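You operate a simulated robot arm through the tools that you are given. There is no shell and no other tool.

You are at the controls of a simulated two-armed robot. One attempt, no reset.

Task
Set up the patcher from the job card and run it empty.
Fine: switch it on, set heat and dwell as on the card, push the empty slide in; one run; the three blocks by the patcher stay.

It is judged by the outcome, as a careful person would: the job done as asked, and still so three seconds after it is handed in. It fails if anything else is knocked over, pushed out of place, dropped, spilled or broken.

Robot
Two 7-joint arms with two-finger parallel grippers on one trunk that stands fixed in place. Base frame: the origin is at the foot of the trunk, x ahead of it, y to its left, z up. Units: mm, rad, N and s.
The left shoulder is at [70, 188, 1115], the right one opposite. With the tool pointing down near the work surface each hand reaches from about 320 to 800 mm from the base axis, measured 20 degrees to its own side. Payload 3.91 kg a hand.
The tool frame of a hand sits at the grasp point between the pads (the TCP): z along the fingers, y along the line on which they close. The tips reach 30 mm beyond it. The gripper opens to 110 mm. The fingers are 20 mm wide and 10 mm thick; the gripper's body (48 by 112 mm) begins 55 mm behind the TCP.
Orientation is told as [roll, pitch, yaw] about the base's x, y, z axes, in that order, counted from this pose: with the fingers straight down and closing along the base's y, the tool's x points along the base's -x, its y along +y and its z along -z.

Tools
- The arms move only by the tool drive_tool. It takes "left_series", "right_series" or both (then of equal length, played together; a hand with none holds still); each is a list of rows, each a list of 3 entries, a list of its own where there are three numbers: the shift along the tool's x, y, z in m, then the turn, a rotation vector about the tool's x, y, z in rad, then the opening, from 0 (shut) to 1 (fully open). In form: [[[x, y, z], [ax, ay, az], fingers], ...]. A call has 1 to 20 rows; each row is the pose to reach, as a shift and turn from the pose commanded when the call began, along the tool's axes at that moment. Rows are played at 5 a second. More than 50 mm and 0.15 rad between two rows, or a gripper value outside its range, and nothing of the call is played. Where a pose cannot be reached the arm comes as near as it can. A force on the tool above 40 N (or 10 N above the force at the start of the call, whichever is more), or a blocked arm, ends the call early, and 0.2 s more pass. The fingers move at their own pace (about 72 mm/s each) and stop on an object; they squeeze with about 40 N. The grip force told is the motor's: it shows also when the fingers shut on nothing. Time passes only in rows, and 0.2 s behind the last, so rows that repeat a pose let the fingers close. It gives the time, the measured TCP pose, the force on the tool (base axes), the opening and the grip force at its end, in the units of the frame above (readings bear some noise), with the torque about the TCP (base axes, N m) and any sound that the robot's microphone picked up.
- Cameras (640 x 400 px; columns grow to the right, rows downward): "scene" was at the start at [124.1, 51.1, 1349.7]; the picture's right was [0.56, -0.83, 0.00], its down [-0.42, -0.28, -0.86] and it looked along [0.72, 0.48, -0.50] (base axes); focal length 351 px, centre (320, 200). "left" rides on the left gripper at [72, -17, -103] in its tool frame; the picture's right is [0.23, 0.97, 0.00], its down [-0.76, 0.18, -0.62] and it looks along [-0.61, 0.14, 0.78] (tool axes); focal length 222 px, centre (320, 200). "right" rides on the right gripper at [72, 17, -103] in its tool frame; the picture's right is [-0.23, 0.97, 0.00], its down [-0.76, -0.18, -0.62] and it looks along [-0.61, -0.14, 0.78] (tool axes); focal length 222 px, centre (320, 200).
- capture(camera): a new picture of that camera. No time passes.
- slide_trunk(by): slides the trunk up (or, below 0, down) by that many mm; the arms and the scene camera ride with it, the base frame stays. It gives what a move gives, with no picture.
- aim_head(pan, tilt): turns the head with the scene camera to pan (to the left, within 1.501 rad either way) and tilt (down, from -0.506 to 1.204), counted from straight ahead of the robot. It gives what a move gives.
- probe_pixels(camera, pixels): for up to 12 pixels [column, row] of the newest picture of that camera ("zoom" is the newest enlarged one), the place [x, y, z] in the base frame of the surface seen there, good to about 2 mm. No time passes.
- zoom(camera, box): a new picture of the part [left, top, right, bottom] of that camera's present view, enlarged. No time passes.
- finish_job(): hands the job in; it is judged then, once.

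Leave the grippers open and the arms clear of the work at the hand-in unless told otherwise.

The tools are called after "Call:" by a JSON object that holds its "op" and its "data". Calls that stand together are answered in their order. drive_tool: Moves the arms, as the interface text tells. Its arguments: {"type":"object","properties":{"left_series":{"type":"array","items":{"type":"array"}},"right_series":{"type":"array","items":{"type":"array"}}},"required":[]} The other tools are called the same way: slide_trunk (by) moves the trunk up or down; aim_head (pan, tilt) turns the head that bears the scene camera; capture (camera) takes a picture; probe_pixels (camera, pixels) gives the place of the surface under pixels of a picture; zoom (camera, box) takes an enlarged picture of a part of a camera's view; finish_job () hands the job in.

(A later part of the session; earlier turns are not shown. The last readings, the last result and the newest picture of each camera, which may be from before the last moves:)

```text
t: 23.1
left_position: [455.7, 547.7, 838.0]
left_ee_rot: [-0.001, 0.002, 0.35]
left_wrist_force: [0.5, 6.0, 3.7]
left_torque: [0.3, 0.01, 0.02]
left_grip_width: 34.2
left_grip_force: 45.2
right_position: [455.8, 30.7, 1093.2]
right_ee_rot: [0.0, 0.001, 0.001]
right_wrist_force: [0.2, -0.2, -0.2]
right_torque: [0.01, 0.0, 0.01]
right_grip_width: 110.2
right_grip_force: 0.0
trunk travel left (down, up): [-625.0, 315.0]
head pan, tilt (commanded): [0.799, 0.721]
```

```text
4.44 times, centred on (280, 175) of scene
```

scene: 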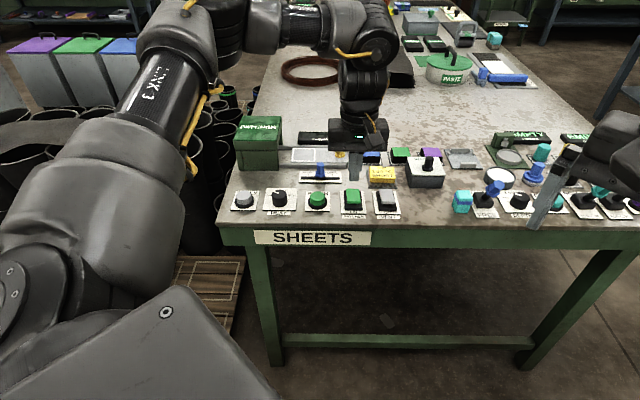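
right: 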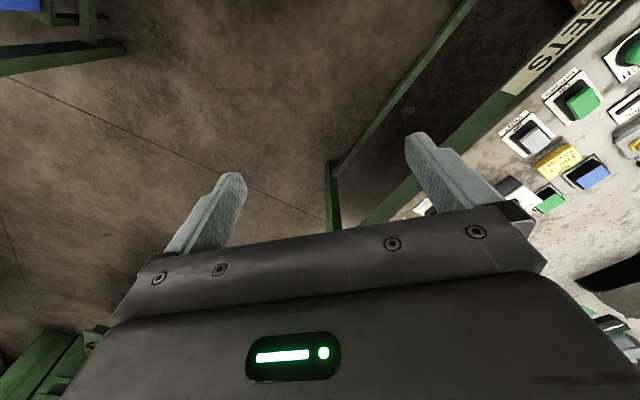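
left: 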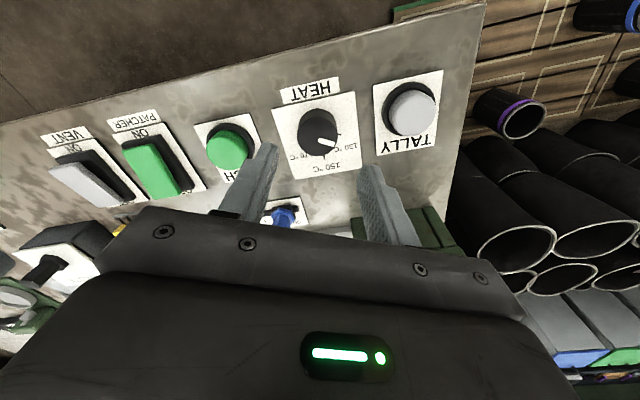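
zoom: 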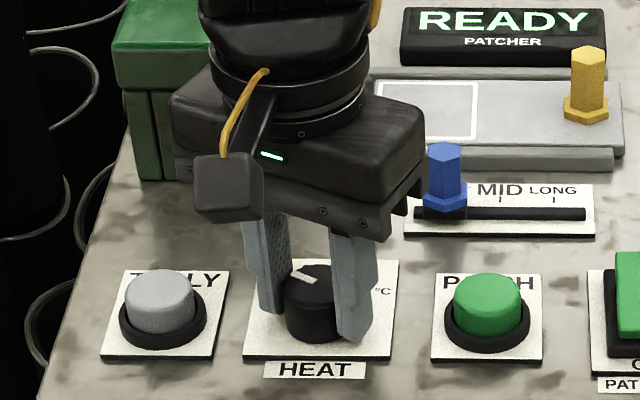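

The dial is held (34 mm). I turn it clockwise about tool z in steps of 0.125 rad to 1.0 rad, then look.

Call:
{"op": "drive_tool", "data": {"left_series": [[[0, 0.001, 0], [0, 0, 0.125], 0.2], [[0, 0.001, 0], [0, 0, 0.25], 0.2], [[0, 0.001, 0], [0, 0, 0.375], 0.2], [[0, 0.001, 0], [0, 0, 0.5], 0.2], [[0, 0.001, 0], [0, 0, 0.625], 0.2], [[0, 0.001, 0], [0, 0, 0.75], 0.2], [[0, 0.001, 0], [0, 0, 0.875], 0.2], [[0, 0.001, 0], [0, 0, 1.0], 0.2], [[0, 0.001, 0], [0, 0, 1.0], 0.2]]}}

Call:
{"op": "zoom", "data": {"camera": "scene", "box": [220, 130, 340, 220]}}

Call:
{"op": "zoom", "data": {"camera": "left", "box": [240, 85, 400, 185]}}

```text
t: 25.1
left_position: [455.4, 550.6, 838.0]
left_ee_rot: [0.001, -0.001, -0.652]
left_wrist_force: [9.5, 23.1, 15.1]
left_torque: [0.6, 0.0, 0.09]
left_grip_width: 34.2
left_grip_force: 45.0
right_position: [456.0, 32.9, 1094.5]
right_ee_rot: [-0.002, -0.001, 0.001]
right_wrist_force: [0.1, 0.3, -0.4]
right_torque: [0.02, 0.01, 0.01]
right_grip_width: 110.1
right_grip_force: 0.2
trunk travel left (down, up): [-625.0, 315.0]
head pan, tilt (commanded): [0.799, 0.721]
```

```text
4.44 times, centred on (280, 175) of scene
```

zoom: 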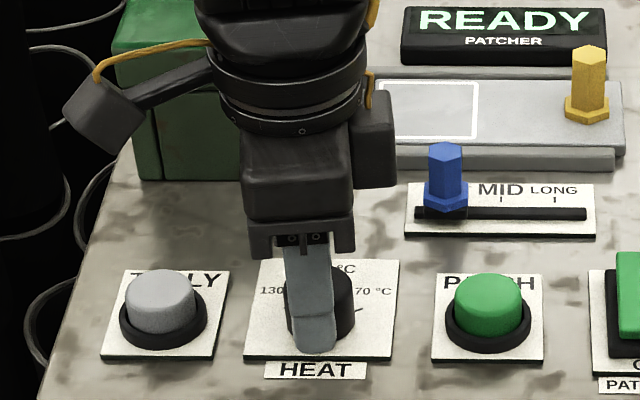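

```text
4.00 times, centred on (320, 135) of left
```

zoom: 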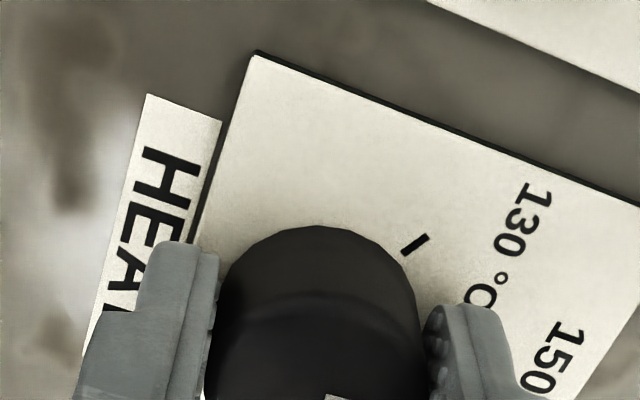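

The hand turned fully with low torque; the pointer is hidden by the finger. I open the fingers, lift ~45 mm and look at the pointer.

Call:
{"op": "drive_tool", "data": {"left_series": [[[0, 0, 0], [0, 0, 0], 0.5], [[0, 0, 0], [0, 0, 0], 0.5], [[0, 0, 0], [0, 0, 0], 0.5], [[0, 0, -0.025], [0, 0, 0], 0.5], [[0, 0, -0.05], [0, 0, 0], 0.5], [[0, 0, -0.05], [0, 0, 0], 0.5]]}}

Call:
{"op": "capture", "data": {"camera": "left"}}

Call:
{"op": "zoom", "data": {"camera": "scene", "box": [220, 130, 340, 220]}}

```text
t: 26.5
left_position: [455.8, 550.0, 887.6]
left_ee_rot: [-0.001, 0.0, -0.649]
left_wrist_force: [0.4, -0.3, -0.4]
left_torque: [-0.01, -0.01, -0.02]
left_grip_width: 55.2
left_grip_force: 0.2
right_position: [455.9, 31.3, 1093.8]
right_ee_rot: [-0.002, 0.0, 0.0]
right_wrist_force: [0.7, 0.4, 0.2]
right_torque: [0.04, 0.0, -0.02]
right_grip_width: 110.1
right_grip_force: 0.1
trunk travel left (down, up): [-625.0, 315.0]
head pan, tilt (commanded): [0.799, 0.721]
```

```text
taken
```

left: 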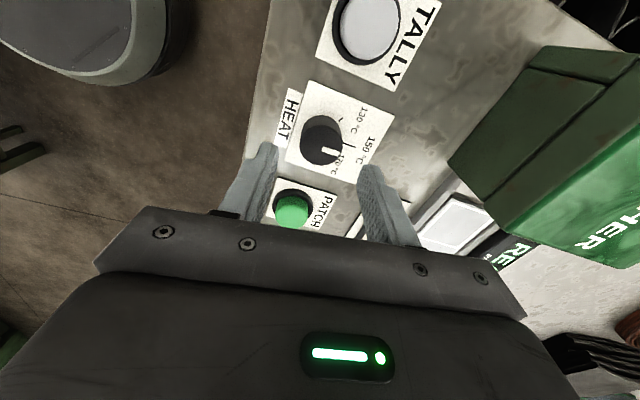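

```text
4.44 times, centred on (280, 175) of scene
```

zoom: 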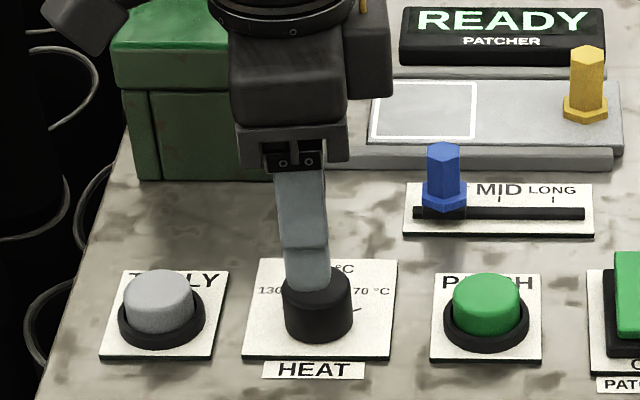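

The pointer seems to point beyond 150 in the hand view. I zoom in on it there.

Call:
{"op": "zoom", "data": {"camera": "left", "box": [270, 80, 398, 180]}}

```text
4.00 times, centred on (334, 130) of left
```

zoom: 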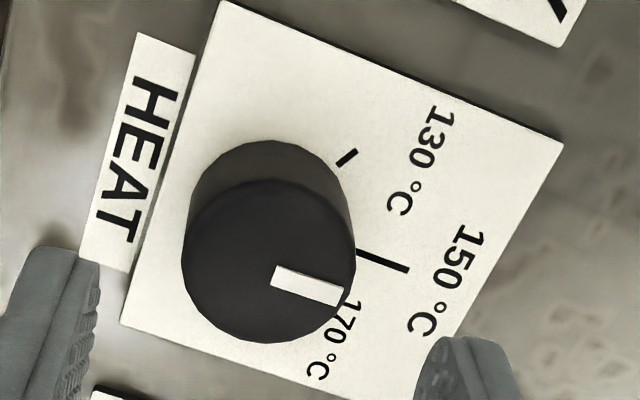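

The pointer looks parallel to the 150 tick (the parallax shifts the top). I probe pointer ends, tick ends and dial rim to get angles.

Call:
{"op": "probe_pixels", "data": {"camera": "zoom", "pixels": [[276, 276], [336, 293], [268, 262], [362, 258], [404, 267], [342, 164], [354, 152], [186, 245], [350, 262], [275, 182], [260, 338], [300, 284]]}}

```text
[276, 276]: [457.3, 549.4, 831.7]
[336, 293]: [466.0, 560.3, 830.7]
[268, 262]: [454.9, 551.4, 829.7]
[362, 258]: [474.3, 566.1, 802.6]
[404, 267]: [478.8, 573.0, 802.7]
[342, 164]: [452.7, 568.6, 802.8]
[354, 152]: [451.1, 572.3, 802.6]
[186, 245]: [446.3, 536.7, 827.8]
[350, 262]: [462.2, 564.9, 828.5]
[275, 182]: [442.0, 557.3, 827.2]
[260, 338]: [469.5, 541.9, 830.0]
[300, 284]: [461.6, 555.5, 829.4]
```

Pointer's end is at ≈44.5° from the dial centre, the 150 tick ≈43–46°: HEAT is at 150 °C. Now I raise the hand, close the fingers and move toward the yellow slide knob (683,578), staging at ≈(700,562) at height ~935 with yaw ≈−0.77.

Call:
{"op": "drive_tool", "data": {"left_series": [[[0, 0, -0.045], [0, 0, 0], 0.3], [[-0.031, 0.026, -0.045], [0, 0, 0.02], 0], [[-0.062, 0.052, -0.045], [0, 0, 0.04], 0], [[-0.093, 0.078, -0.045], [0, 0, 0.06], 0], [[-0.125, 0.105, -0.045], [0, 0, 0.08], 0], [[-0.156, 0.131, -0.045], [0, 0, 0.1], 0], [[-0.187, 0.157, -0.045], [0, 0, 0.12], 0], [[-0.187, 0.157, -0.045], [0, 0, 0.12], 0]]}}

Call:
{"op": "capture", "data": {"camera": "scene"}}

Call:
{"op": "zoom", "data": {"camera": "scene", "box": [220, 90, 380, 215]}}

```text
t: 28.3
left_position: [620.9, 550.3, 926.3]
left_ee_rot: [0.0, -0.001, -0.773]
left_wrist_force: [0.2, 0.2, 0.0]
left_torque: [-0.01, 0.0, 0.02]
left_grip_width: 0.0
left_grip_force: 37.7
left hand out of reach, approached as far as the arm can: row 6, 7, 8
right_position: [457.8, 30.8, 1094.2]
right_ee_rot: [-0.001, -0.001, 0.0]
right_wrist_force: [0.0, 0.8, -0.7]
right_torque: [0.02, 0.02, 0.01]
right_grip_width: 110.2
right_grip_force: 0.2
trunk travel left (down, up): [-625.0, 315.0]
head pan, tilt (commanded): [0.799, 0.721]
```

```text
taken
```

scene: 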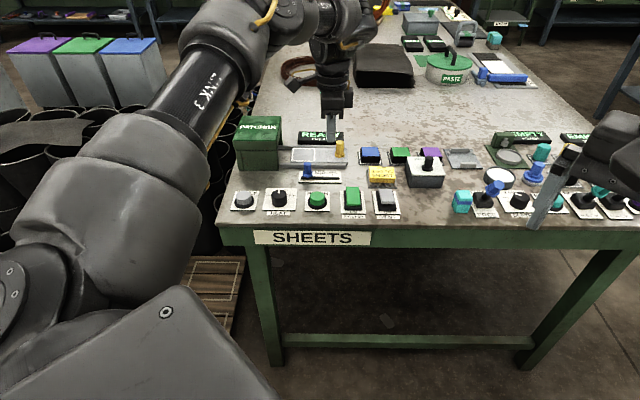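

```text
3.20 times, centred on (300, 152) of scene
```

zoom: 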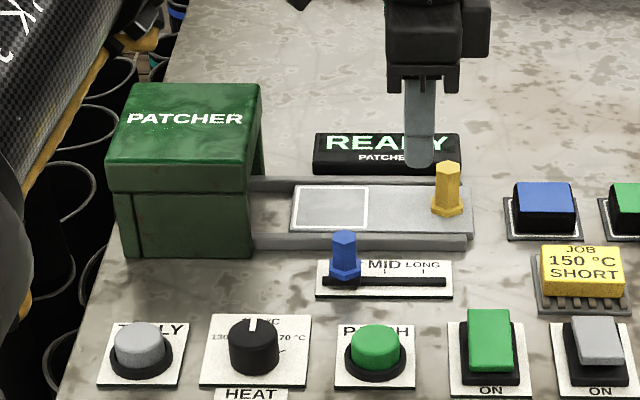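

HEAT reads 150 (pointer straight up at px (250,325) in the zoom). The knob is a bit beyond tool-down reach, so I raise the trunk 100 mm to bring shoulder level with the wrist; later I'll tilt the fingers outward.

Call:
{"op": "slide_trunk", "data": {"by": 100}}

Call:
{"op": "probe_pixels", "data": {"camera": "zoom", "pixels": [[185, 120], [140, 190], [250, 190], [248, 255], [446, 168], [445, 190], [434, 208], [460, 208], [446, 216], [470, 215], [300, 225], [455, 240]]}}

```text
t: 29.7
left_position: [619.7, 549.4, 1028.4]
left_ee_rot: [0.001, -0.002, -0.77]
left_wrist_force: [-0.7, -0.2, -0.4]
left_torque: [0.04, -0.04, -0.01]
left_grip_width: 0.3
left_grip_force: 37.8
right_position: [456.3, 31.1, 1193.9]
right_ee_rot: [0.0, 0.0, 0.001]
right_wrist_force: [-0.3, -0.5, 0.4]
right_torque: [0.01, 0.0, 0.03]
right_grip_width: 110.0
right_grip_force: 0.0
trunk travel left (down, up): [-725.0, 215.0]
head pan, tilt (commanded): [0.799, 0.721]
```

```text
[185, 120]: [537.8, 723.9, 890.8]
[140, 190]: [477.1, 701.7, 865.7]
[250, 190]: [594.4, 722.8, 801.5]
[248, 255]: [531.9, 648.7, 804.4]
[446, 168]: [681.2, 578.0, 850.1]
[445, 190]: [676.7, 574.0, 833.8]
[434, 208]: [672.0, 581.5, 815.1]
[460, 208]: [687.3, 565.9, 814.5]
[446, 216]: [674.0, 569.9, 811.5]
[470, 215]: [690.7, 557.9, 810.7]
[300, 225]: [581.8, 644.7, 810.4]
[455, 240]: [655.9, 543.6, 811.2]
```

Knob centre ≈(682,578), collar ±11 mm, box top z≈891, slide top ≈811. Now I pull the hand in 40 mm and turn it to yaw ≈0.6 at this safe height (z≈1028).

Call:
{"op": "drive_tool", "data": {"left_series": [[[0.0105, -0.038, 0], [0, 0, 0], 0], [[0.0105, -0.038, 0], [0, 0, -0.14], 0], [[0.0105, -0.038, 0], [0, 0, -0.28], 0], [[0.0105, -0.038, 0], [0, 0, -0.42], 0], [[0.0105, -0.038, 0], [0, 0, -0.56], 0], [[0.0105, -0.038, 0], [0, 0, -0.7], 0], [[0.0105, -0.038, 0], [0, 0, -0.84], 0], [[0.0105, -0.038, 0], [0, 0, -0.98], 0], [[0.0105, -0.038, 0], [0, 0, -1.12], 0], [[0.0105, -0.038, 0], [0, 0, -1.26], 0], [[0.0105, -0.038, 0], [0, 0, -1.37], 0], [[0.0105, -0.038, 0], [0, 0, -1.37], 0]]}}

```text
t: 32.3
left_position: [585.8, 530.5, 1027.1]
left_ee_rot: [-0.002, -0.002, 0.604]
left_wrist_force: [0.7, -0.2, -0.5]
left_torque: [0.01, -0.04, 0.02]
left_grip_width: 0.0
left_grip_force: 37.9
right_position: [456.2, 30.1, 1192.9]
right_ee_rot: [-0.001, 0.001, 0.0]
right_wrist_force: [-0.2, -0.1, 0.2]
right_torque: [0.03, -0.02, 0.01]
right_grip_width: 110.1
right_grip_force: 0.1
trunk travel left (down, up): [-725.0, 215.0]
head pan, tilt (commanded): [0.799, 0.721]
```

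Now I tilt the fingers 0.2 rad outward and move to a staging point just right of the knob: tip at about (702,559), 880 high (~30 mm above the knob top).

Call:
{"op": "drive_tool", "data": {"left_series": [[[-0.026, -0.011, 0.01], [0, -0.1, 0], 0], [[-0.053, -0.021, 0.02], [0, -0.2, 0], 0], [[-0.079, -0.032, 0.045], [0, -0.2, 0], 0], [[-0.1056, -0.0424, 0.075], [0, -0.2, 0], 0], [[-0.1056, -0.0424, 0.1], [0, -0.2, 0], 0], [[-0.1056, -0.0424, 0.1177], [0, -0.2, 0], 0], [[-0.1056, -0.0424, 0.1177], [0, -0.2, 0], 0]]}}

Call:
{"op": "capture", "data": {"camera": "scene"}}

Call:
{"op": "capture", "data": {"camera": "left"}}

```text
t: 33.9
left_position: [639.4, 549.3, 945.1]
left_ee_rot: [-0.002, -0.202, 0.601]
left_wrist_force: [0.7, 0.3, -0.4]
left_torque: [0.0, 0.0, -0.01]
left_grip_width: 0.1
left_grip_force: 37.3
left hand out of reach, approached as far as the arm can: row 3, 4, 5, 6, 7
right_position: [456.0, 29.7, 1193.8]
right_ee_rot: [-0.002, 0.0, 0.0]
right_wrist_force: [0.3, -0.3, -0.8]
right_torque: [-0.03, 0.02, 0.02]
right_grip_width: 110.1
right_grip_force: 0.0
trunk travel left (down, up): [-725.0, 215.0]
head pan, tilt (commanded): [0.799, 0.721]
```

```text
taken
```

scene: 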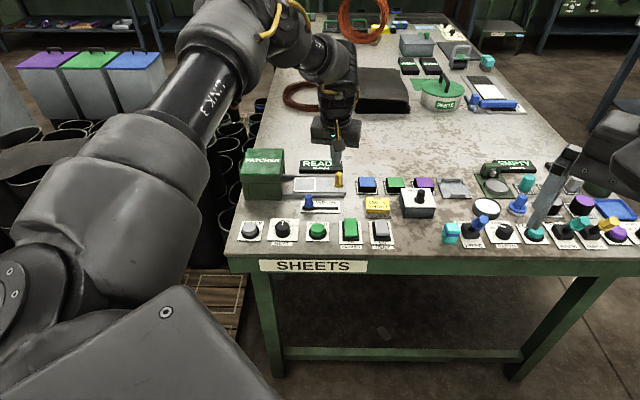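

```text
taken
```

left: 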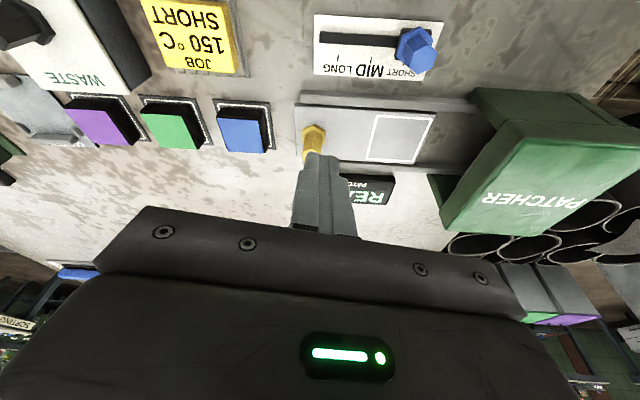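

The arm stopped short at (639,549,945) – raising the trunk was the wrong way; the wrist is nearer the hand than I assumed. I'll lift and retract the hand to about (560,480,1120), and then lower the trunk so the shoulder is level with the wrist.

Call:
{"op": "drive_tool", "data": {"left_series": [[[0.012, -0.002, -0.034], [0, 0, 0], 0], [[0.024, -0.004, -0.07], [0, 0, 0], 0], [[0.036, -0.007, -0.105], [0, 0, 0], 0], [[0.048, -0.009, -0.14], [0, 0, 0], 0], [[0.058, -0.011, -0.17], [0, 0, 0], 0], [[0.067, -0.012, -0.192], [0, 0, 0], 0], [[0.067, -0.012, -0.192], [0, 0, 0], 0]]}}

```text
t: 35.5
left_position: [562.3, 478.5, 1122.1]
left_ee_rot: [-0.002, -0.199, 0.6]
left_wrist_force: [0.2, 0.0, 0.1]
left_torque: [0.05, -0.02, -0.01]
left_grip_width: 0.0
left_grip_force: 37.3
right_position: [456.9, 29.9, 1193.9]
right_ee_rot: [-0.001, 0.0, 0.001]
right_wrist_force: [-0.6, -0.7, 0.5]
right_torque: [-0.02, 0.0, -0.01]
right_grip_width: 110.0
right_grip_force: 0.0
trunk travel left (down, up): [-725.0, 215.0]
head pan, tilt (commanded): [0.799, 0.721]
```

Hand is at (562,478,1122). Before lowering the trunk I check the heights of the black tubes and bins on the left under the arm.

Call:
{"op": "capture", "data": {"camera": "scene"}}

Call:
{"op": "probe_pixels", "data": {"camera": "scene", "pixels": [[60, 60], [140, 60], [70, 125], [30, 150], [205, 175], [195, 210], [180, 80], [260, 30], [230, 90], [100, 170], [150, 330], [260, 160]]}}

```text
taken
```

scene: 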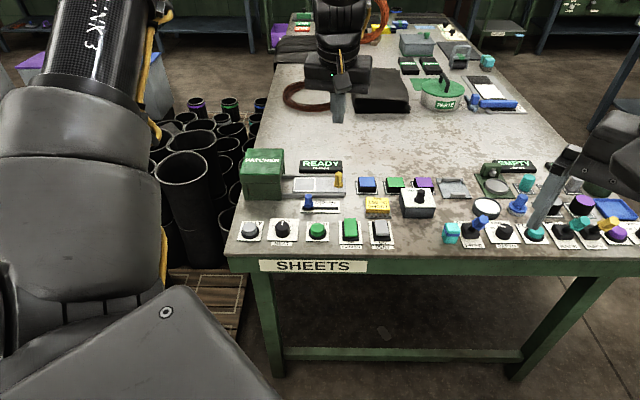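

```text
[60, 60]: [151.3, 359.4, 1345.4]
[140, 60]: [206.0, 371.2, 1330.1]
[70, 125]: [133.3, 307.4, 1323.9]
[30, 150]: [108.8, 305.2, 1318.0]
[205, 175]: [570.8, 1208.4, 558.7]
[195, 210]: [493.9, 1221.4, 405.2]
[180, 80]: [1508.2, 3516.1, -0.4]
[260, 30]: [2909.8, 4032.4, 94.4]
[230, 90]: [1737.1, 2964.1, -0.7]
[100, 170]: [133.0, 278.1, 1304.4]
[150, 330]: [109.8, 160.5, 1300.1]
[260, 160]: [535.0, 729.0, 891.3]
```

The arm's links are around z 1300 and the tubes are far below (≤~560), so lowering is safe. I lower the trunk by 215 mm (left tip to ≈878 over the clear bench near (567,482), right hand to ≈979).

Call:
{"op": "slide_trunk", "data": {"by": -215}}

Call:
{"op": "capture", "data": {"camera": "scene"}}

```text
t: 37.8
left_position: [563.6, 477.7, 907.5]
left_ee_rot: [-0.002, -0.2, 0.602]
left_wrist_force: [-0.2, 0.3, 0.6]
left_torque: [0.01, 0.0, 0.01]
left_grip_width: 0.0
left_grip_force: 37.6
right_position: [455.8, 30.7, 979.6]
right_ee_rot: [0.0, 0.0, 0.001]
right_wrist_force: [0.2, 0.2, 0.3]
right_torque: [0.03, 0.03, 0.04]
right_grip_width: 109.8
right_grip_force: 0.0
trunk travel left (down, up): [-510.0, 430.0]
head pan, tilt (commanded): [0.799, 0.721]
```

```text
taken
```

scene: 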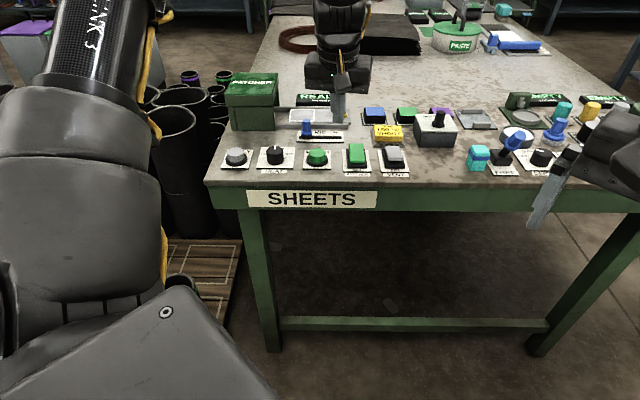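

Now I move the tip out toward staging (702,559,880) while tilting the fingers further to 0.4 rad.

Call:
{"op": "drive_tool", "data": {"left_series": [[[-0.029, -0.002, 0.006], [0, -0.05, 0], 0], [[-0.058, -0.004, 0.012], [0, -0.1, 0], 0], [[-0.087, -0.007, 0.018], [0, -0.15, 0], 0], [[-0.116, -0.009, 0.0235], [0, -0.2, 0], 0], [[-0.1453, -0.011, 0.0294], [0, -0.2, 0], 0], [[-0.1453, -0.011, 0.0294], [0, -0.2, 0], 0]]}}

Call:
{"op": "capture", "data": {"camera": "scene"}}

Call:
{"op": "capture", "data": {"camera": "left"}}

```text
t: 39.2
left_position: [689.0, 553.4, 909.4]
left_ee_rot: [-0.002, -0.402, 0.601]
left_wrist_force: [0.6, 0.0, 0.3]
left_torque: [-0.04, -0.02, 0.04]
left_grip_width: 0.1
left_grip_force: 37.2
right_position: [454.9, 30.1, 978.9]
right_ee_rot: [0.0, -0.002, -0.001]
right_wrist_force: [-0.7, -0.1, -0.2]
right_torque: [0.05, -0.01, 0.0]
right_grip_width: 109.9
right_grip_force: 0.0
trunk travel left (down, up): [-510.0, 430.0]
head pan, tilt (commanded): [0.799, 0.721]
```

```text
taken
```

scene: 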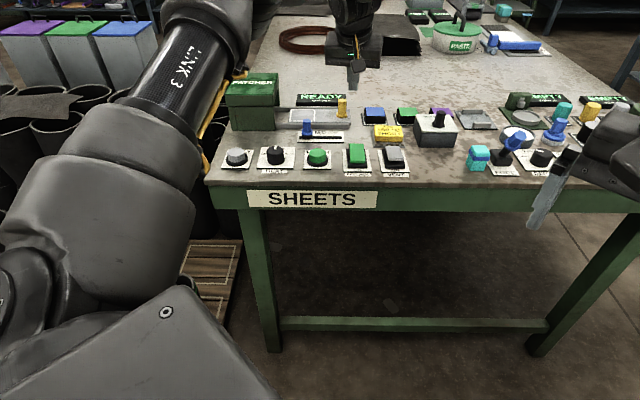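

```text
taken
```

left: 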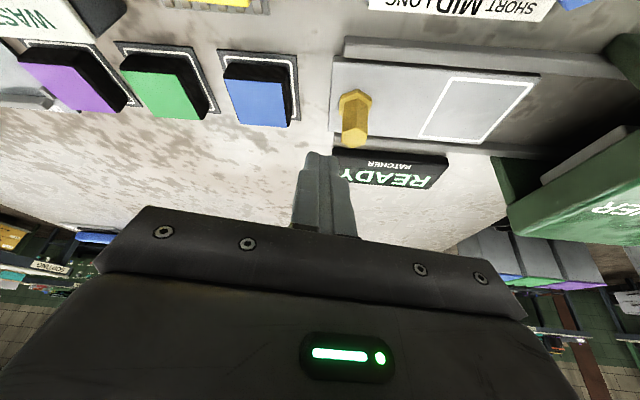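

Reached. The tip hangs above and to the right of the knob. I probe the knob and slide edges in both views to refine before lowering.

Call:
{"op": "zoom", "data": {"camera": "left", "box": [210, 50, 450, 200]}}

Call:
{"op": "probe_pixels", "data": {"camera": "zoom", "pixels": [[378, 243], [365, 190], [347, 125], [425, 130], [383, 108], [330, 160], [330, 50], [875, 150], [300, 275], [270, 285], [230, 190], [630, 55]]}}

Call:
{"op": "zoom", "data": {"camera": "scene", "box": [270, 40, 430, 140]}}

```text
2.67 times, centred on (330, 125) of left
```

zoom: 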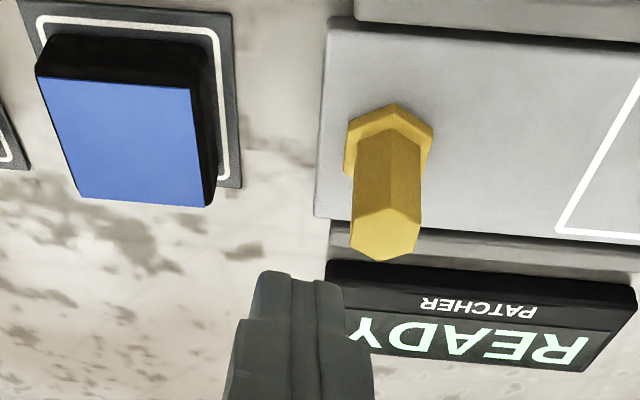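

```text
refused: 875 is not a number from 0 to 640
```

```text
4.00 times, centred on (350, 90) of scene
```

zoom: 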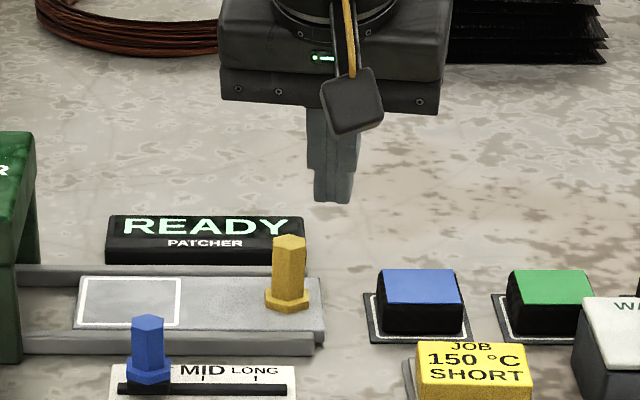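

I probe the scene zoom (knob, block, pad, finger tip).

Call:
{"op": "probe_pixels", "data": {"camera": "zoom", "pixels": [[290, 242], [288, 275], [268, 300], [308, 300], [288, 308], [378, 330], [368, 342], [420, 285], [385, 275], [316, 198], [350, 198], [325, 310]]}}

Call:
{"op": "zoom", "data": {"camera": "left", "box": [210, 50, 450, 200]}}

Call:
{"op": "probe_pixels", "data": {"camera": "zoom", "pixels": [[385, 235], [352, 245], [418, 245], [375, 260], [345, 170], [428, 150], [385, 108], [315, 215], [328, 20], [260, 290], [330, 290], [290, 275]]}}

```text
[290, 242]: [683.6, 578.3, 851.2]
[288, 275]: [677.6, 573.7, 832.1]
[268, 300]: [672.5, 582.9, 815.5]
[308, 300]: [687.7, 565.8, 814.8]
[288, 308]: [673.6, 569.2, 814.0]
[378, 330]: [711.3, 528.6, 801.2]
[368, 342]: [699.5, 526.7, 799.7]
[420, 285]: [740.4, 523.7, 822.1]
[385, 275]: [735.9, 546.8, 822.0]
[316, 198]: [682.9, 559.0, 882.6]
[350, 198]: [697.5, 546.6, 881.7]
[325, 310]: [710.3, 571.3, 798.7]
```

```text
2.67 times, centred on (330, 125) of left
```

zoom: 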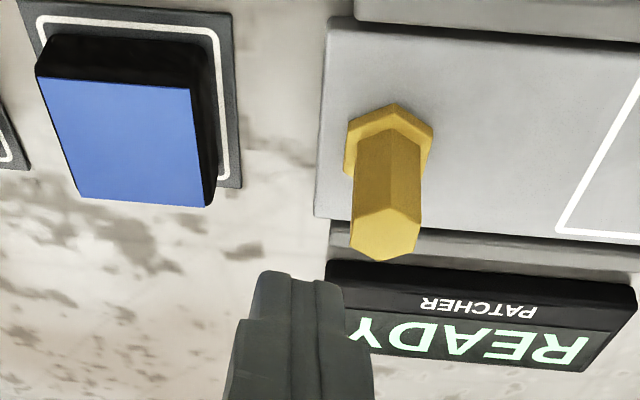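

```text
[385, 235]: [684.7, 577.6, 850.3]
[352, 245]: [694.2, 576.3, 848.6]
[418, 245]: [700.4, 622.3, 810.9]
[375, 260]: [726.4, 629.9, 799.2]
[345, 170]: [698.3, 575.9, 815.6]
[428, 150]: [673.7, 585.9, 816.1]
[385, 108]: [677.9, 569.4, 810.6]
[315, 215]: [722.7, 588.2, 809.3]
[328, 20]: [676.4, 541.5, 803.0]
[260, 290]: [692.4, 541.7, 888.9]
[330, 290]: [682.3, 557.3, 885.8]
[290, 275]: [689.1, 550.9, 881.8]
```

Knob centre ≈(684.5,578); tip is ≈(698.5,558.7). I shift ~6 mm away along +u and 7 mm deeper, then lower the tip to z≈827 (above slide surface 811 and above the blue block's top 822), beside the knob.

Call:
{"op": "drive_tool", "data": {"left_series": [[[-0.0074, -0.0045, 0.003], [0, 0, 0], 0], [[-0.0005, -0.0045, 0.02], [0, 0, 0], 0], [[0.0065, -0.0045, 0.036], [0, 0, 0], 0], [[0.0134, -0.0045, 0.0524], [0, 0, 0], 0], [[0.0134, -0.0045, 0.0524], [0, 0, 0], 0]]}}

Call:
{"op": "zoom", "data": {"camera": "scene", "box": [270, 40, 430, 140]}}

Call:
{"op": "zoom", "data": {"camera": "left", "box": [210, 50, 450, 200]}}

```text
t: 40.4
left_position: [701.9, 552.1, 853.2]
left_ee_rot: [-0.002, -0.401, 0.601]
left_wrist_force: [0.5, -0.2, 0.0]
left_torque: [-0.01, -0.03, 0.0]
left_grip_width: 0.0
left_grip_force: 37.6
right_position: [456.9, 30.2, 979.2]
right_ee_rot: [-0.001, 0.0, 0.0]
right_wrist_force: [-0.1, 0.9, 0.1]
right_torque: [0.03, 0.0, 0.03]
right_grip_width: 110.1
right_grip_force: 0.1
trunk travel left (down, up): [-510.0, 430.0]
head pan, tilt (commanded): [0.799, 0.721]
```

```text
4.00 times, centred on (350, 90) of scene
```

zoom: 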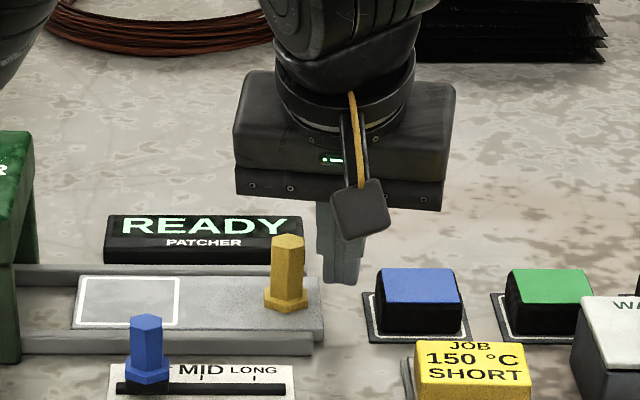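

```text
2.67 times, centred on (330, 125) of left
```

zoom: 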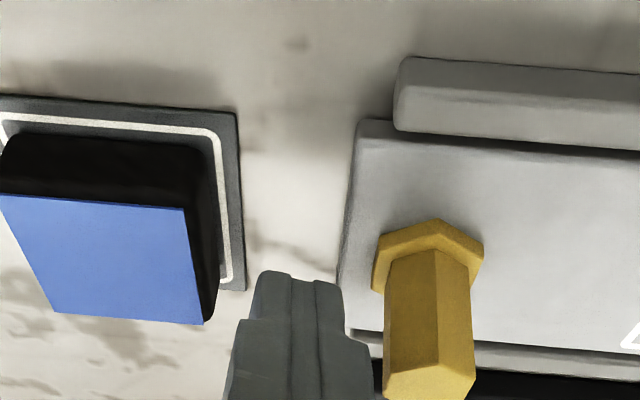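

I check the tip's actual location relative to the knob by probing the hand view.

Call:
{"op": "probe_pixels", "data": {"camera": "zoom", "pixels": [[268, 278], [330, 286], [298, 285], [430, 375], [405, 270], [440, 230], [378, 285], [340, 285], [355, 350], [215, 310], [235, 285], [300, 330]]}}

Call:
{"op": "zoom", "data": {"camera": "scene", "box": [310, 80, 390, 130]}}

Call:
{"op": "probe_pixels", "data": {"camera": "zoom", "pixels": [[105, 245], [180, 245], [140, 245], [130, 150]]}}

```text
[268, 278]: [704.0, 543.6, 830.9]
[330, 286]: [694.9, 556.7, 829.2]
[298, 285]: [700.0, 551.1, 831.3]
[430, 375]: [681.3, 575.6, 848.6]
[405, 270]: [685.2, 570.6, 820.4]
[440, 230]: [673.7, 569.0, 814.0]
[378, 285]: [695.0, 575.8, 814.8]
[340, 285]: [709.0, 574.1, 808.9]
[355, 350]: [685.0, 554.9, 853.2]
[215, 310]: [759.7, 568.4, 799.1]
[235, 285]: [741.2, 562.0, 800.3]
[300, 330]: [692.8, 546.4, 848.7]
```

```text
8.00 times, centred on (350, 105) of scene
```

zoom: 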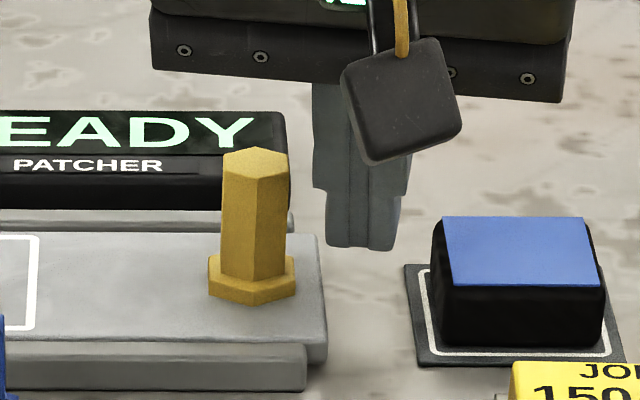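

```text
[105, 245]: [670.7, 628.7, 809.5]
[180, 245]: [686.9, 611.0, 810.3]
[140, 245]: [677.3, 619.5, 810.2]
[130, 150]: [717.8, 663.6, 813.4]
```

The tip is at u≈122, f≈891, level with the knob (u≈90, f≈891), 12 mm gap. I push along −u: first 48 mm in 8 mm steps, watching force.

Call:
{"op": "drive_tool", "data": {"left_series": [[[0.0015, 0.0078, -0.0006], [0, 0, 0], 0], [[0.003, 0.0157, -0.0012], [0, 0, 0], 0], [[0.0044, 0.0235, -0.0019], [0, 0, 0], 0], [[0.0059, 0.0314, -0.0025], [0, 0, 0], 0], [[0.0074, 0.0392, -0.0031], [0, 0, 0], 0], [[0.0089, 0.047, -0.0037], [0, 0, 0], 0]]}}

Call:
{"op": "zoom", "data": {"camera": "scene", "box": [220, 40, 400, 152]}}

```text
t: 41.8
left_position: [664.9, 586.2, 854.1]
left_ee_rot: [-0.002, -0.401, 0.6]
left_wrist_force: [0.3, 0.8, -0.2]
left_torque: [0.03, -0.02, 0.01]
left_grip_width: 0.1
left_grip_force: 38.1
right_position: [455.8, 30.4, 979.0]
right_ee_rot: [-0.001, -0.001, 0.002]
right_wrist_force: [-0.5, 0.4, -0.1]
right_torque: [0.01, 0.01, 0.03]
right_grip_width: 110.1
right_grip_force: 0.0
trunk travel left (down, up): [-510.0, 430.0]
head pan, tilt (commanded): [0.799, 0.721]
```

```text
3.56 times, centred on (310, 96) of scene
```

zoom: 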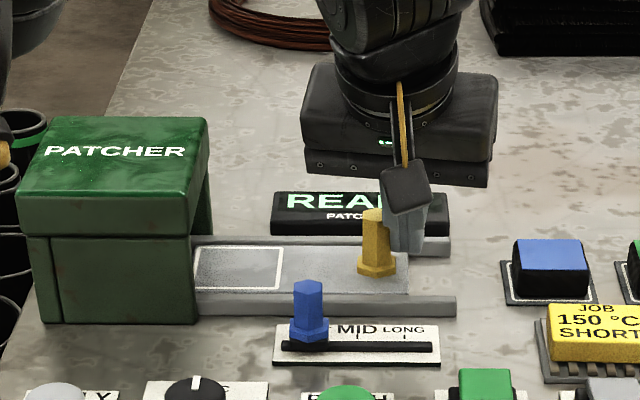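

The slide follows easily (force ≈0). I push another 40 mm and look again.

Call:
{"op": "drive_tool", "data": {"left_series": [[[0.0015, 0.0078, -0.0006], [0, 0, 0], 0], [[0.003, 0.0157, -0.0012], [0, 0, 0], 0], [[0.0044, 0.0235, -0.0019], [0, 0, 0], 0], [[0.0059, 0.0314, -0.0025], [0, 0, 0], 0], [[0.0074, 0.0392, -0.0031], [0, 0, 0], 0]]}}

Call:
{"op": "zoom", "data": {"camera": "scene", "box": [220, 40, 400, 152]}}

Call:
{"op": "capture", "data": {"camera": "left"}}

```text
t: 43.0
left_position: [637.0, 616.1, 854.4]
left_ee_rot: [-0.002, -0.402, 0.6]
left_wrist_force: [-0.9, -0.7, 1.9]
left_torque: [0.02, 0.03, -0.01]
left_grip_width: 0.0
left_grip_force: 37.6
right_position: [455.8, 30.5, 978.8]
right_ee_rot: [-0.001, 0.0, 0.0]
right_wrist_force: [0.3, -0.2, 0.0]
right_torque: [0.02, 0.0, -0.03]
right_grip_width: 110.2
right_grip_force: 0.0
trunk travel left (down, up): [-510.0, 430.0]
head pan, tilt (commanded): [0.799, 0.721]
```

```text
3.56 times, centred on (310, 96) of scene
```

zoom: 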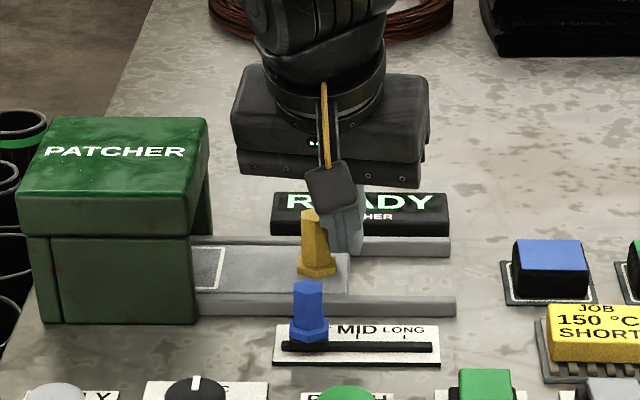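

```text
taken
```

left: 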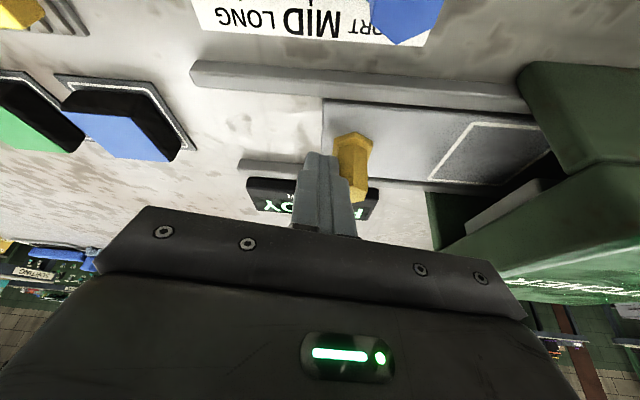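

The slide's white square is partly in. The gripper body is approaching the box lid, so I measure the lid's right edge before going on.

Call:
{"op": "zoom", "data": {"camera": "scene", "box": [220, 40, 400, 152]}}

Call:
{"op": "probe_pixels", "data": {"camera": "zoom", "pixels": [[203, 122], [190, 185], [185, 225], [188, 305], [205, 225], [120, 160], [310, 215], [300, 270], [345, 285], [222, 252], [205, 262], [208, 145]]}}

```text
3.56 times, centred on (310, 96) of scene
```

zoom: 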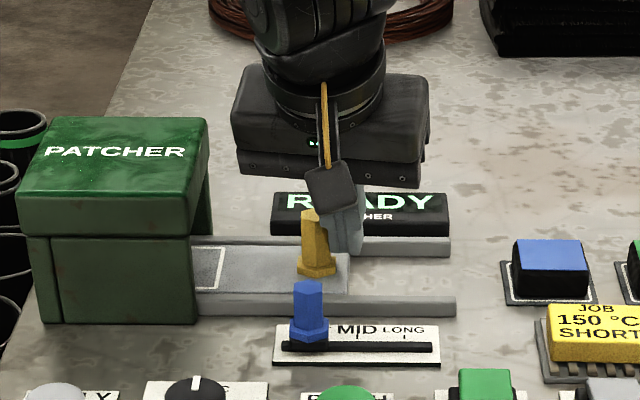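

```text
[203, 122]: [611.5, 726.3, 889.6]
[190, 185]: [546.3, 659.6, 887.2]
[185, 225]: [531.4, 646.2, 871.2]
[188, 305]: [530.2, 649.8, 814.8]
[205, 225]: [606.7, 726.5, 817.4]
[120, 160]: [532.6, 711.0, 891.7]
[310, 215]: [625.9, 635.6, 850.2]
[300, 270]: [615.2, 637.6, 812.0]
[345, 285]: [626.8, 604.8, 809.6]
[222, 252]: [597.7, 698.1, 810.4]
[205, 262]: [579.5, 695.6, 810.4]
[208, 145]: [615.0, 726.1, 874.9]
```

Lid's right edge is at u≈−65, top 891; the slide has moved ~80 mm and its white square is ~12 mm short of fully in. I back off 2 mm, raise the tip 8 mm for clearance over the lid, and push on up to 28 mm in 5 mm steps (the force limit stops me at the end stop).

Call:
{"op": "drive_tool", "data": {"left_series": [[[-0.0004, -0.002, 0.0002], [0, 0, 0], 0], [[-0.0035, -0.002, -0.0072], [0, 0, 0], 0], [[-0.0025, 0.0029, -0.0076], [0, 0, 0], 0], [[-0.0016, 0.0078, -0.008], [0, 0, 0], 0], [[-0.0007, 0.0127, -0.0084], [0, 0, 0], 0], [[0.0002, 0.0176, -0.0088], [0, 0, 0], 0], [[0.0012, 0.0225, -0.0092], [0, 0, 0], 0]]}}

Call:
{"op": "zoom", "data": {"camera": "scene", "box": [220, 40, 400, 152]}}

Call:
{"op": "capture", "data": {"camera": "left"}}

```text
t: 44.6
left_position: [620.4, 630.3, 862.3]
left_ee_rot: [-0.002, -0.401, 0.601]
left_wrist_force: [0.0, -0.8, 0.3]
left_torque: [-0.04, 0.02, 0.0]
left_grip_width: 0.0
left_grip_force: 37.6
right_position: [454.9, 30.5, 979.1]
right_ee_rot: [-0.001, -0.002, -0.001]
right_wrist_force: [0.6, 0.3, -0.9]
right_torque: [-0.03, -0.04, 0.02]
right_grip_width: 110.0
right_grip_force: 0.1
trunk travel left (down, up): [-510.0, 430.0]
head pan, tilt (commanded): [0.799, 0.721]
```

```text
3.56 times, centred on (310, 96) of scene
```

zoom: 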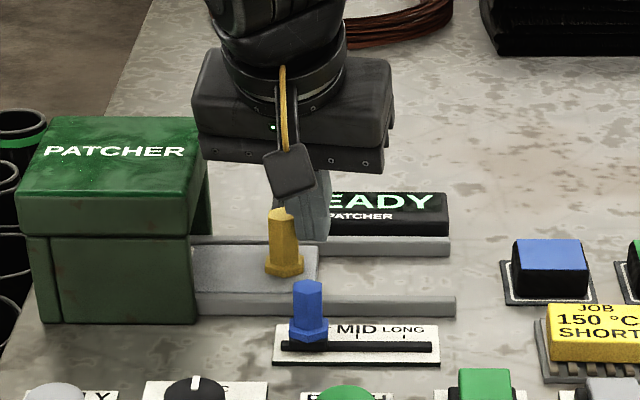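

```text
taken
```

left: 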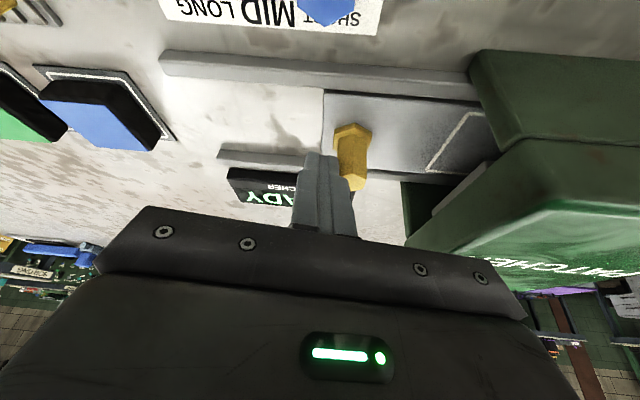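

The square is now under the lid, no resistance yet, display still READY. I push on in 5 mm steps up to 20 mm more to find the end stop.

Call:
{"op": "drive_tool", "data": {"left_series": [[[0.0009, 0.0049, -0.0004], [0, 0, 0], 0], [[0.0018, 0.0098, -0.0008], [0, 0, 0], 0], [[0.0028, 0.0147, -0.0012], [0, 0, 0], 0], [[0.0037, 0.0196, -0.0016], [0, 0, 0], 0]]}}

Call:
{"op": "zoom", "data": {"camera": "scene", "box": [220, 40, 400, 152]}}

```text
t: 45.4
left_position: [620.2, 631.3, 862.7]
left_ee_rot: [-0.02, -0.406, 0.584]
left_wrist_force: [29.5, -29.3, -12.5]
left_torque: [-0.58, -0.45, -0.46]
left_grip_width: 0.0
left_grip_force: 37.5
right_position: [458.5, 32.3, 975.5]
right_ee_rot: [-0.001, 0.005, 0.004]
right_wrist_force: [-0.1, -0.3, 0.5]
right_torque: [-0.01, -0.04, -0.04]
right_grip_width: 110.1
right_grip_force: 0.0
trunk travel left (down, up): [-510.0, 430.0]
head pan, tilt (commanded): [0.799, 0.721]
stopped in row 3 (left hand): the force on the tool passed its limit at 44 N (the readings are from after the stop); the commanded pose is now the measured one
```

```text
3.56 times, centred on (310, 96) of scene
```

zoom: 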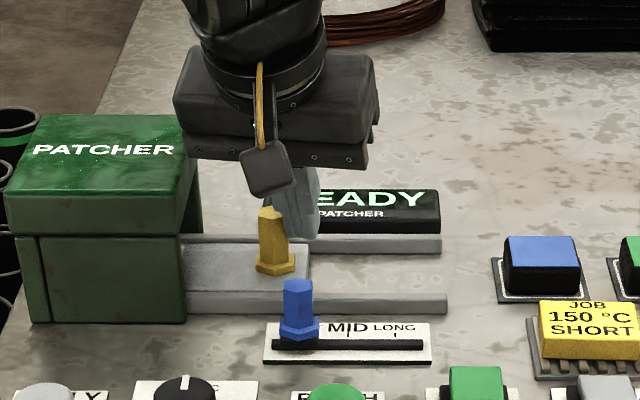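

Resistance along +u of ~42 N at the fingertip with no more travel: the slide is at its end stop. I back the finger off 12 mm along +u, then lift 60 mm and check.

Call:
{"op": "drive_tool", "data": {"left_series": [[[-0.0011, -0.0059, 0.0005], [0, 0, 0], 0], [[-0.0022, -0.0118, 0.0009], [0, 0, 0], 0], [[-0.014, -0.0118, -0.027], [0, 0, 0], 0], [[-0.026, -0.0118, -0.055], [0, 0, 0], 0], [[-0.026, -0.0118, -0.055], [0, 0, 0], 0]]}}

Call:
{"op": "capture", "data": {"camera": "scene"}}

Call:
{"op": "zoom", "data": {"camera": "scene", "box": [220, 40, 400, 152]}}

```text
t: 46.5
left_position: [622.4, 628.1, 924.7]
left_ee_rot: [-0.01, -0.403, 0.595]
left_wrist_force: [0.9, -0.1, -0.4]
left_torque: [0.03, -0.02, -0.03]
left_grip_width: 0.0
left_grip_force: 37.7
right_position: [456.9, 31.9, 978.1]
right_ee_rot: [-0.003, 0.001, 0.004]
right_wrist_force: [-0.5, -0.2, 0.4]
right_torque: [-0.01, 0.02, -0.02]
right_grip_width: 109.8
right_grip_force: 0.0
trunk travel left (down, up): [-510.0, 430.0]
head pan, tilt (commanded): [0.799, 0.721]
```

```text
taken
```

scene: 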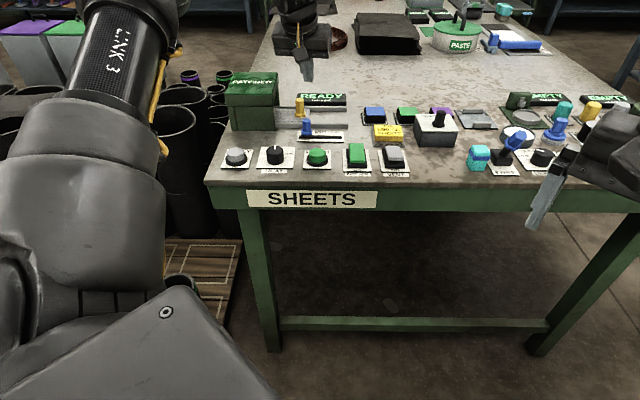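

```text
3.56 times, centred on (310, 96) of scene
```

zoom: 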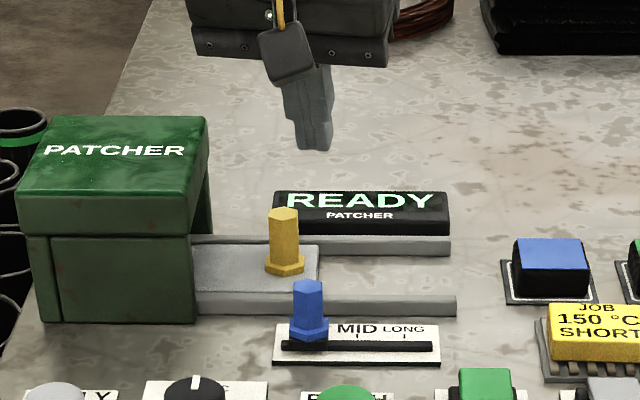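

READY still shown, slide fully in, dial at 150, slider at SHORT. Next the PATCH button. I bring the trunk back up 115 mm to the height where the tool-down work went well.

Call:
{"op": "slide_trunk", "data": {"by": 115}}

```text
t: 48.0
left_position: [622.7, 629.3, 1039.8]
left_ee_rot: [-0.012, -0.405, 0.595]
left_wrist_force: [-0.2, -0.7, 0.3]
left_torque: [-0.02, 0.01, 0.02]
left_grip_width: 0.0
left_grip_force: 37.6
right_position: [455.7, 31.8, 1093.5]
right_ee_rot: [-0.001, -0.001, 0.004]
right_wrist_force: [-0.1, 0.6, 0.1]
right_torque: [0.0, 0.0, 0.01]
right_grip_width: 110.0
right_grip_force: 0.1
trunk travel left (down, up): [-625.0, 315.0]
head pan, tilt (commanded): [0.799, 0.721]
```

Now I move back over the PATCH button (≈(511,483)) at height ~960, straightening the tool as it goes.

Call:
{"op": "drive_tool", "data": {"left_series": [[[0.032, -0.0098, 0.001], [0, 0.07, 0], 0], [[0.064, -0.0195, 0.002], [0, 0.14, 0], 0], [[0.096, -0.0293, 0.003], [0, 0.21, 0], 0], [[0.128, -0.039, 0.004], [0, 0.28, 0], 0], [[0.16, -0.0488, 0.0045], [0, 0.35, 0], 0], [[0.1918, -0.0586, 0.0048], [0, 0.405, 0], 0], [[0.1918, -0.0586, 0.0048], [0, 0.405, 0], 0]]}}

Call:
{"op": "capture", "data": {"camera": "left"}}

Call:
{"op": "zoom", "data": {"camera": "scene", "box": [220, 100, 400, 212]}}

```text
t: 49.6
left_position: [510.4, 481.6, 960.3]
left_ee_rot: [-0.012, 0.003, 0.591]
left_wrist_force: [0.0, 0.3, -0.2]
left_torque: [0.0, 0.03, 0.0]
left_grip_width: 0.0
left_grip_force: 37.9
right_position: [455.2, 32.4, 1094.0]
right_ee_rot: [-0.002, -0.001, 0.004]
right_wrist_force: [0.3, -0.2, -0.1]
right_torque: [-0.01, -0.03, 0.0]
right_grip_width: 110.0
right_grip_force: 0.1
trunk travel left (down, up): [-625.0, 315.0]
head pan, tilt (commanded): [0.799, 0.721]
```

```text
taken
```

left: 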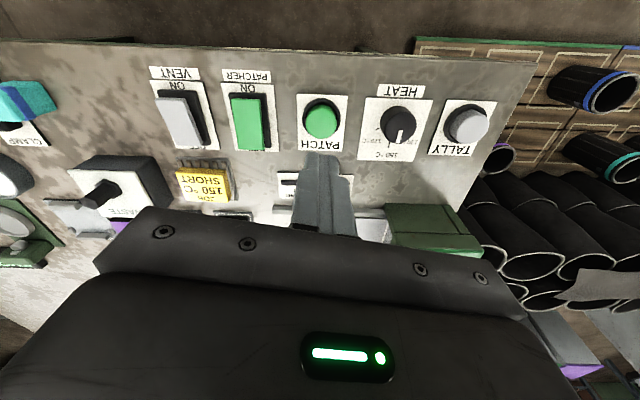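

```text
3.56 times, centred on (310, 156) of scene
```

zoom: 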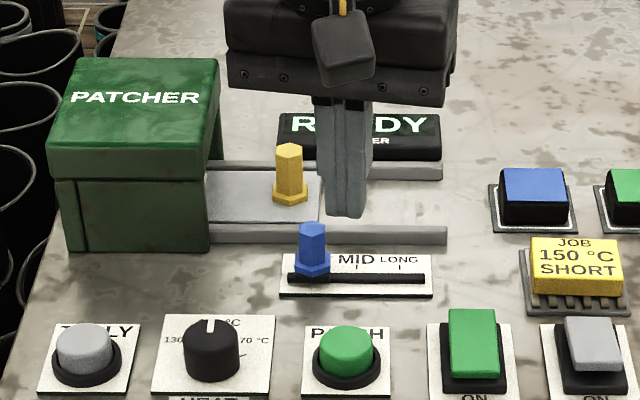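

I measure the PATCH cap in both views.

Call:
{"op": "probe_pixels", "data": {"camera": "zoom", "pixels": [[347, 340], [325, 340], [369, 340], [347, 330], [347, 350]]}}

Call:
{"op": "probe_pixels", "data": {"camera": "left", "pixels": [[321, 123], [309, 123], [333, 123], [321, 112], [321, 134]]}}

```text
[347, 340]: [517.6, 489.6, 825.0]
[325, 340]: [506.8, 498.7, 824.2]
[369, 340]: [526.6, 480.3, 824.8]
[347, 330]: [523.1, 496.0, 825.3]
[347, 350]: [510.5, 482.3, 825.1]
```

```text
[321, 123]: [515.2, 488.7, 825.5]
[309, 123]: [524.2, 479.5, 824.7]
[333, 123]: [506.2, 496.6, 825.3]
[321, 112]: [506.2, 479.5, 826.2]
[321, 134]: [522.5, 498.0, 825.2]
```

PATCH cap centre ≈(516,488.5), top z≈825. I centre over it, turn the yaw back to ≈0.35, and lower the tip to ≈15 mm above the cap.

Call:
{"op": "drive_tool", "data": {"left_series": [[[-0.0085, 0.0026, 0], [0, 0, 0.12], 0], [[-0.0085, 0.0026, 0.03], [0, 0, 0.24], 0], [[-0.0085, 0.0026, 0.06], [0, 0, 0.24], 0], [[-0.0085, 0.0026, 0.09], [0, 0, 0.24], 0], [[-0.0085, 0.0026, 0.09], [0, 0, 0.24], 0]]}}

Call:
{"op": "zoom", "data": {"camera": "scene", "box": [220, 100, 400, 212]}}

Call:
{"op": "zoom", "data": {"camera": "left", "box": [200, 50, 440, 200]}}

```text
t: 50.8
left_position: [515.1, 488.1, 871.4]
left_ee_rot: [-0.01, -0.003, 0.35]
left_wrist_force: [-0.2, -1.0, -0.6]
left_torque: [0.0, -0.03, -0.02]
left_grip_width: 0.0
left_grip_force: 38.0
right_position: [455.5, 32.3, 1094.3]
right_ee_rot: [0.001, 0.0, 0.005]
right_wrist_force: [0.0, -0.5, -0.6]
right_torque: [0.0, -0.01, -0.03]
right_grip_width: 110.2
right_grip_force: 0.2
trunk travel left (down, up): [-625.0, 315.0]
head pan, tilt (commanded): [0.799, 0.721]
```

```text
3.56 times, centred on (310, 156) of scene
```

zoom: 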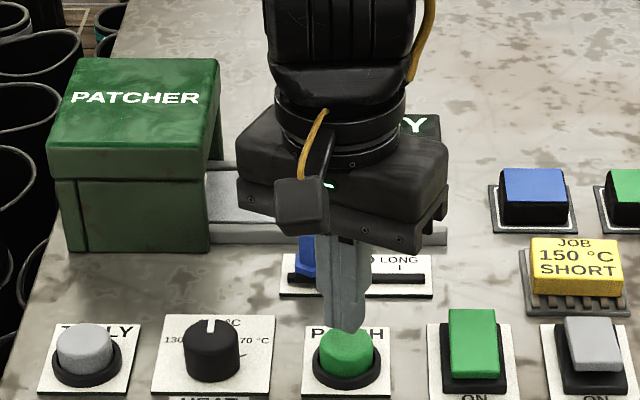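

```text
2.67 times, centred on (320, 125) of left
```

zoom: 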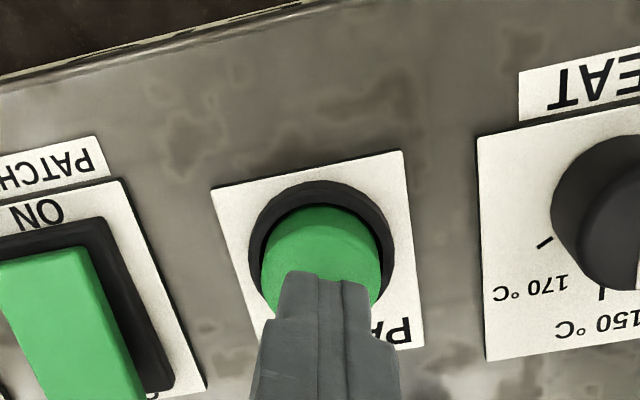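

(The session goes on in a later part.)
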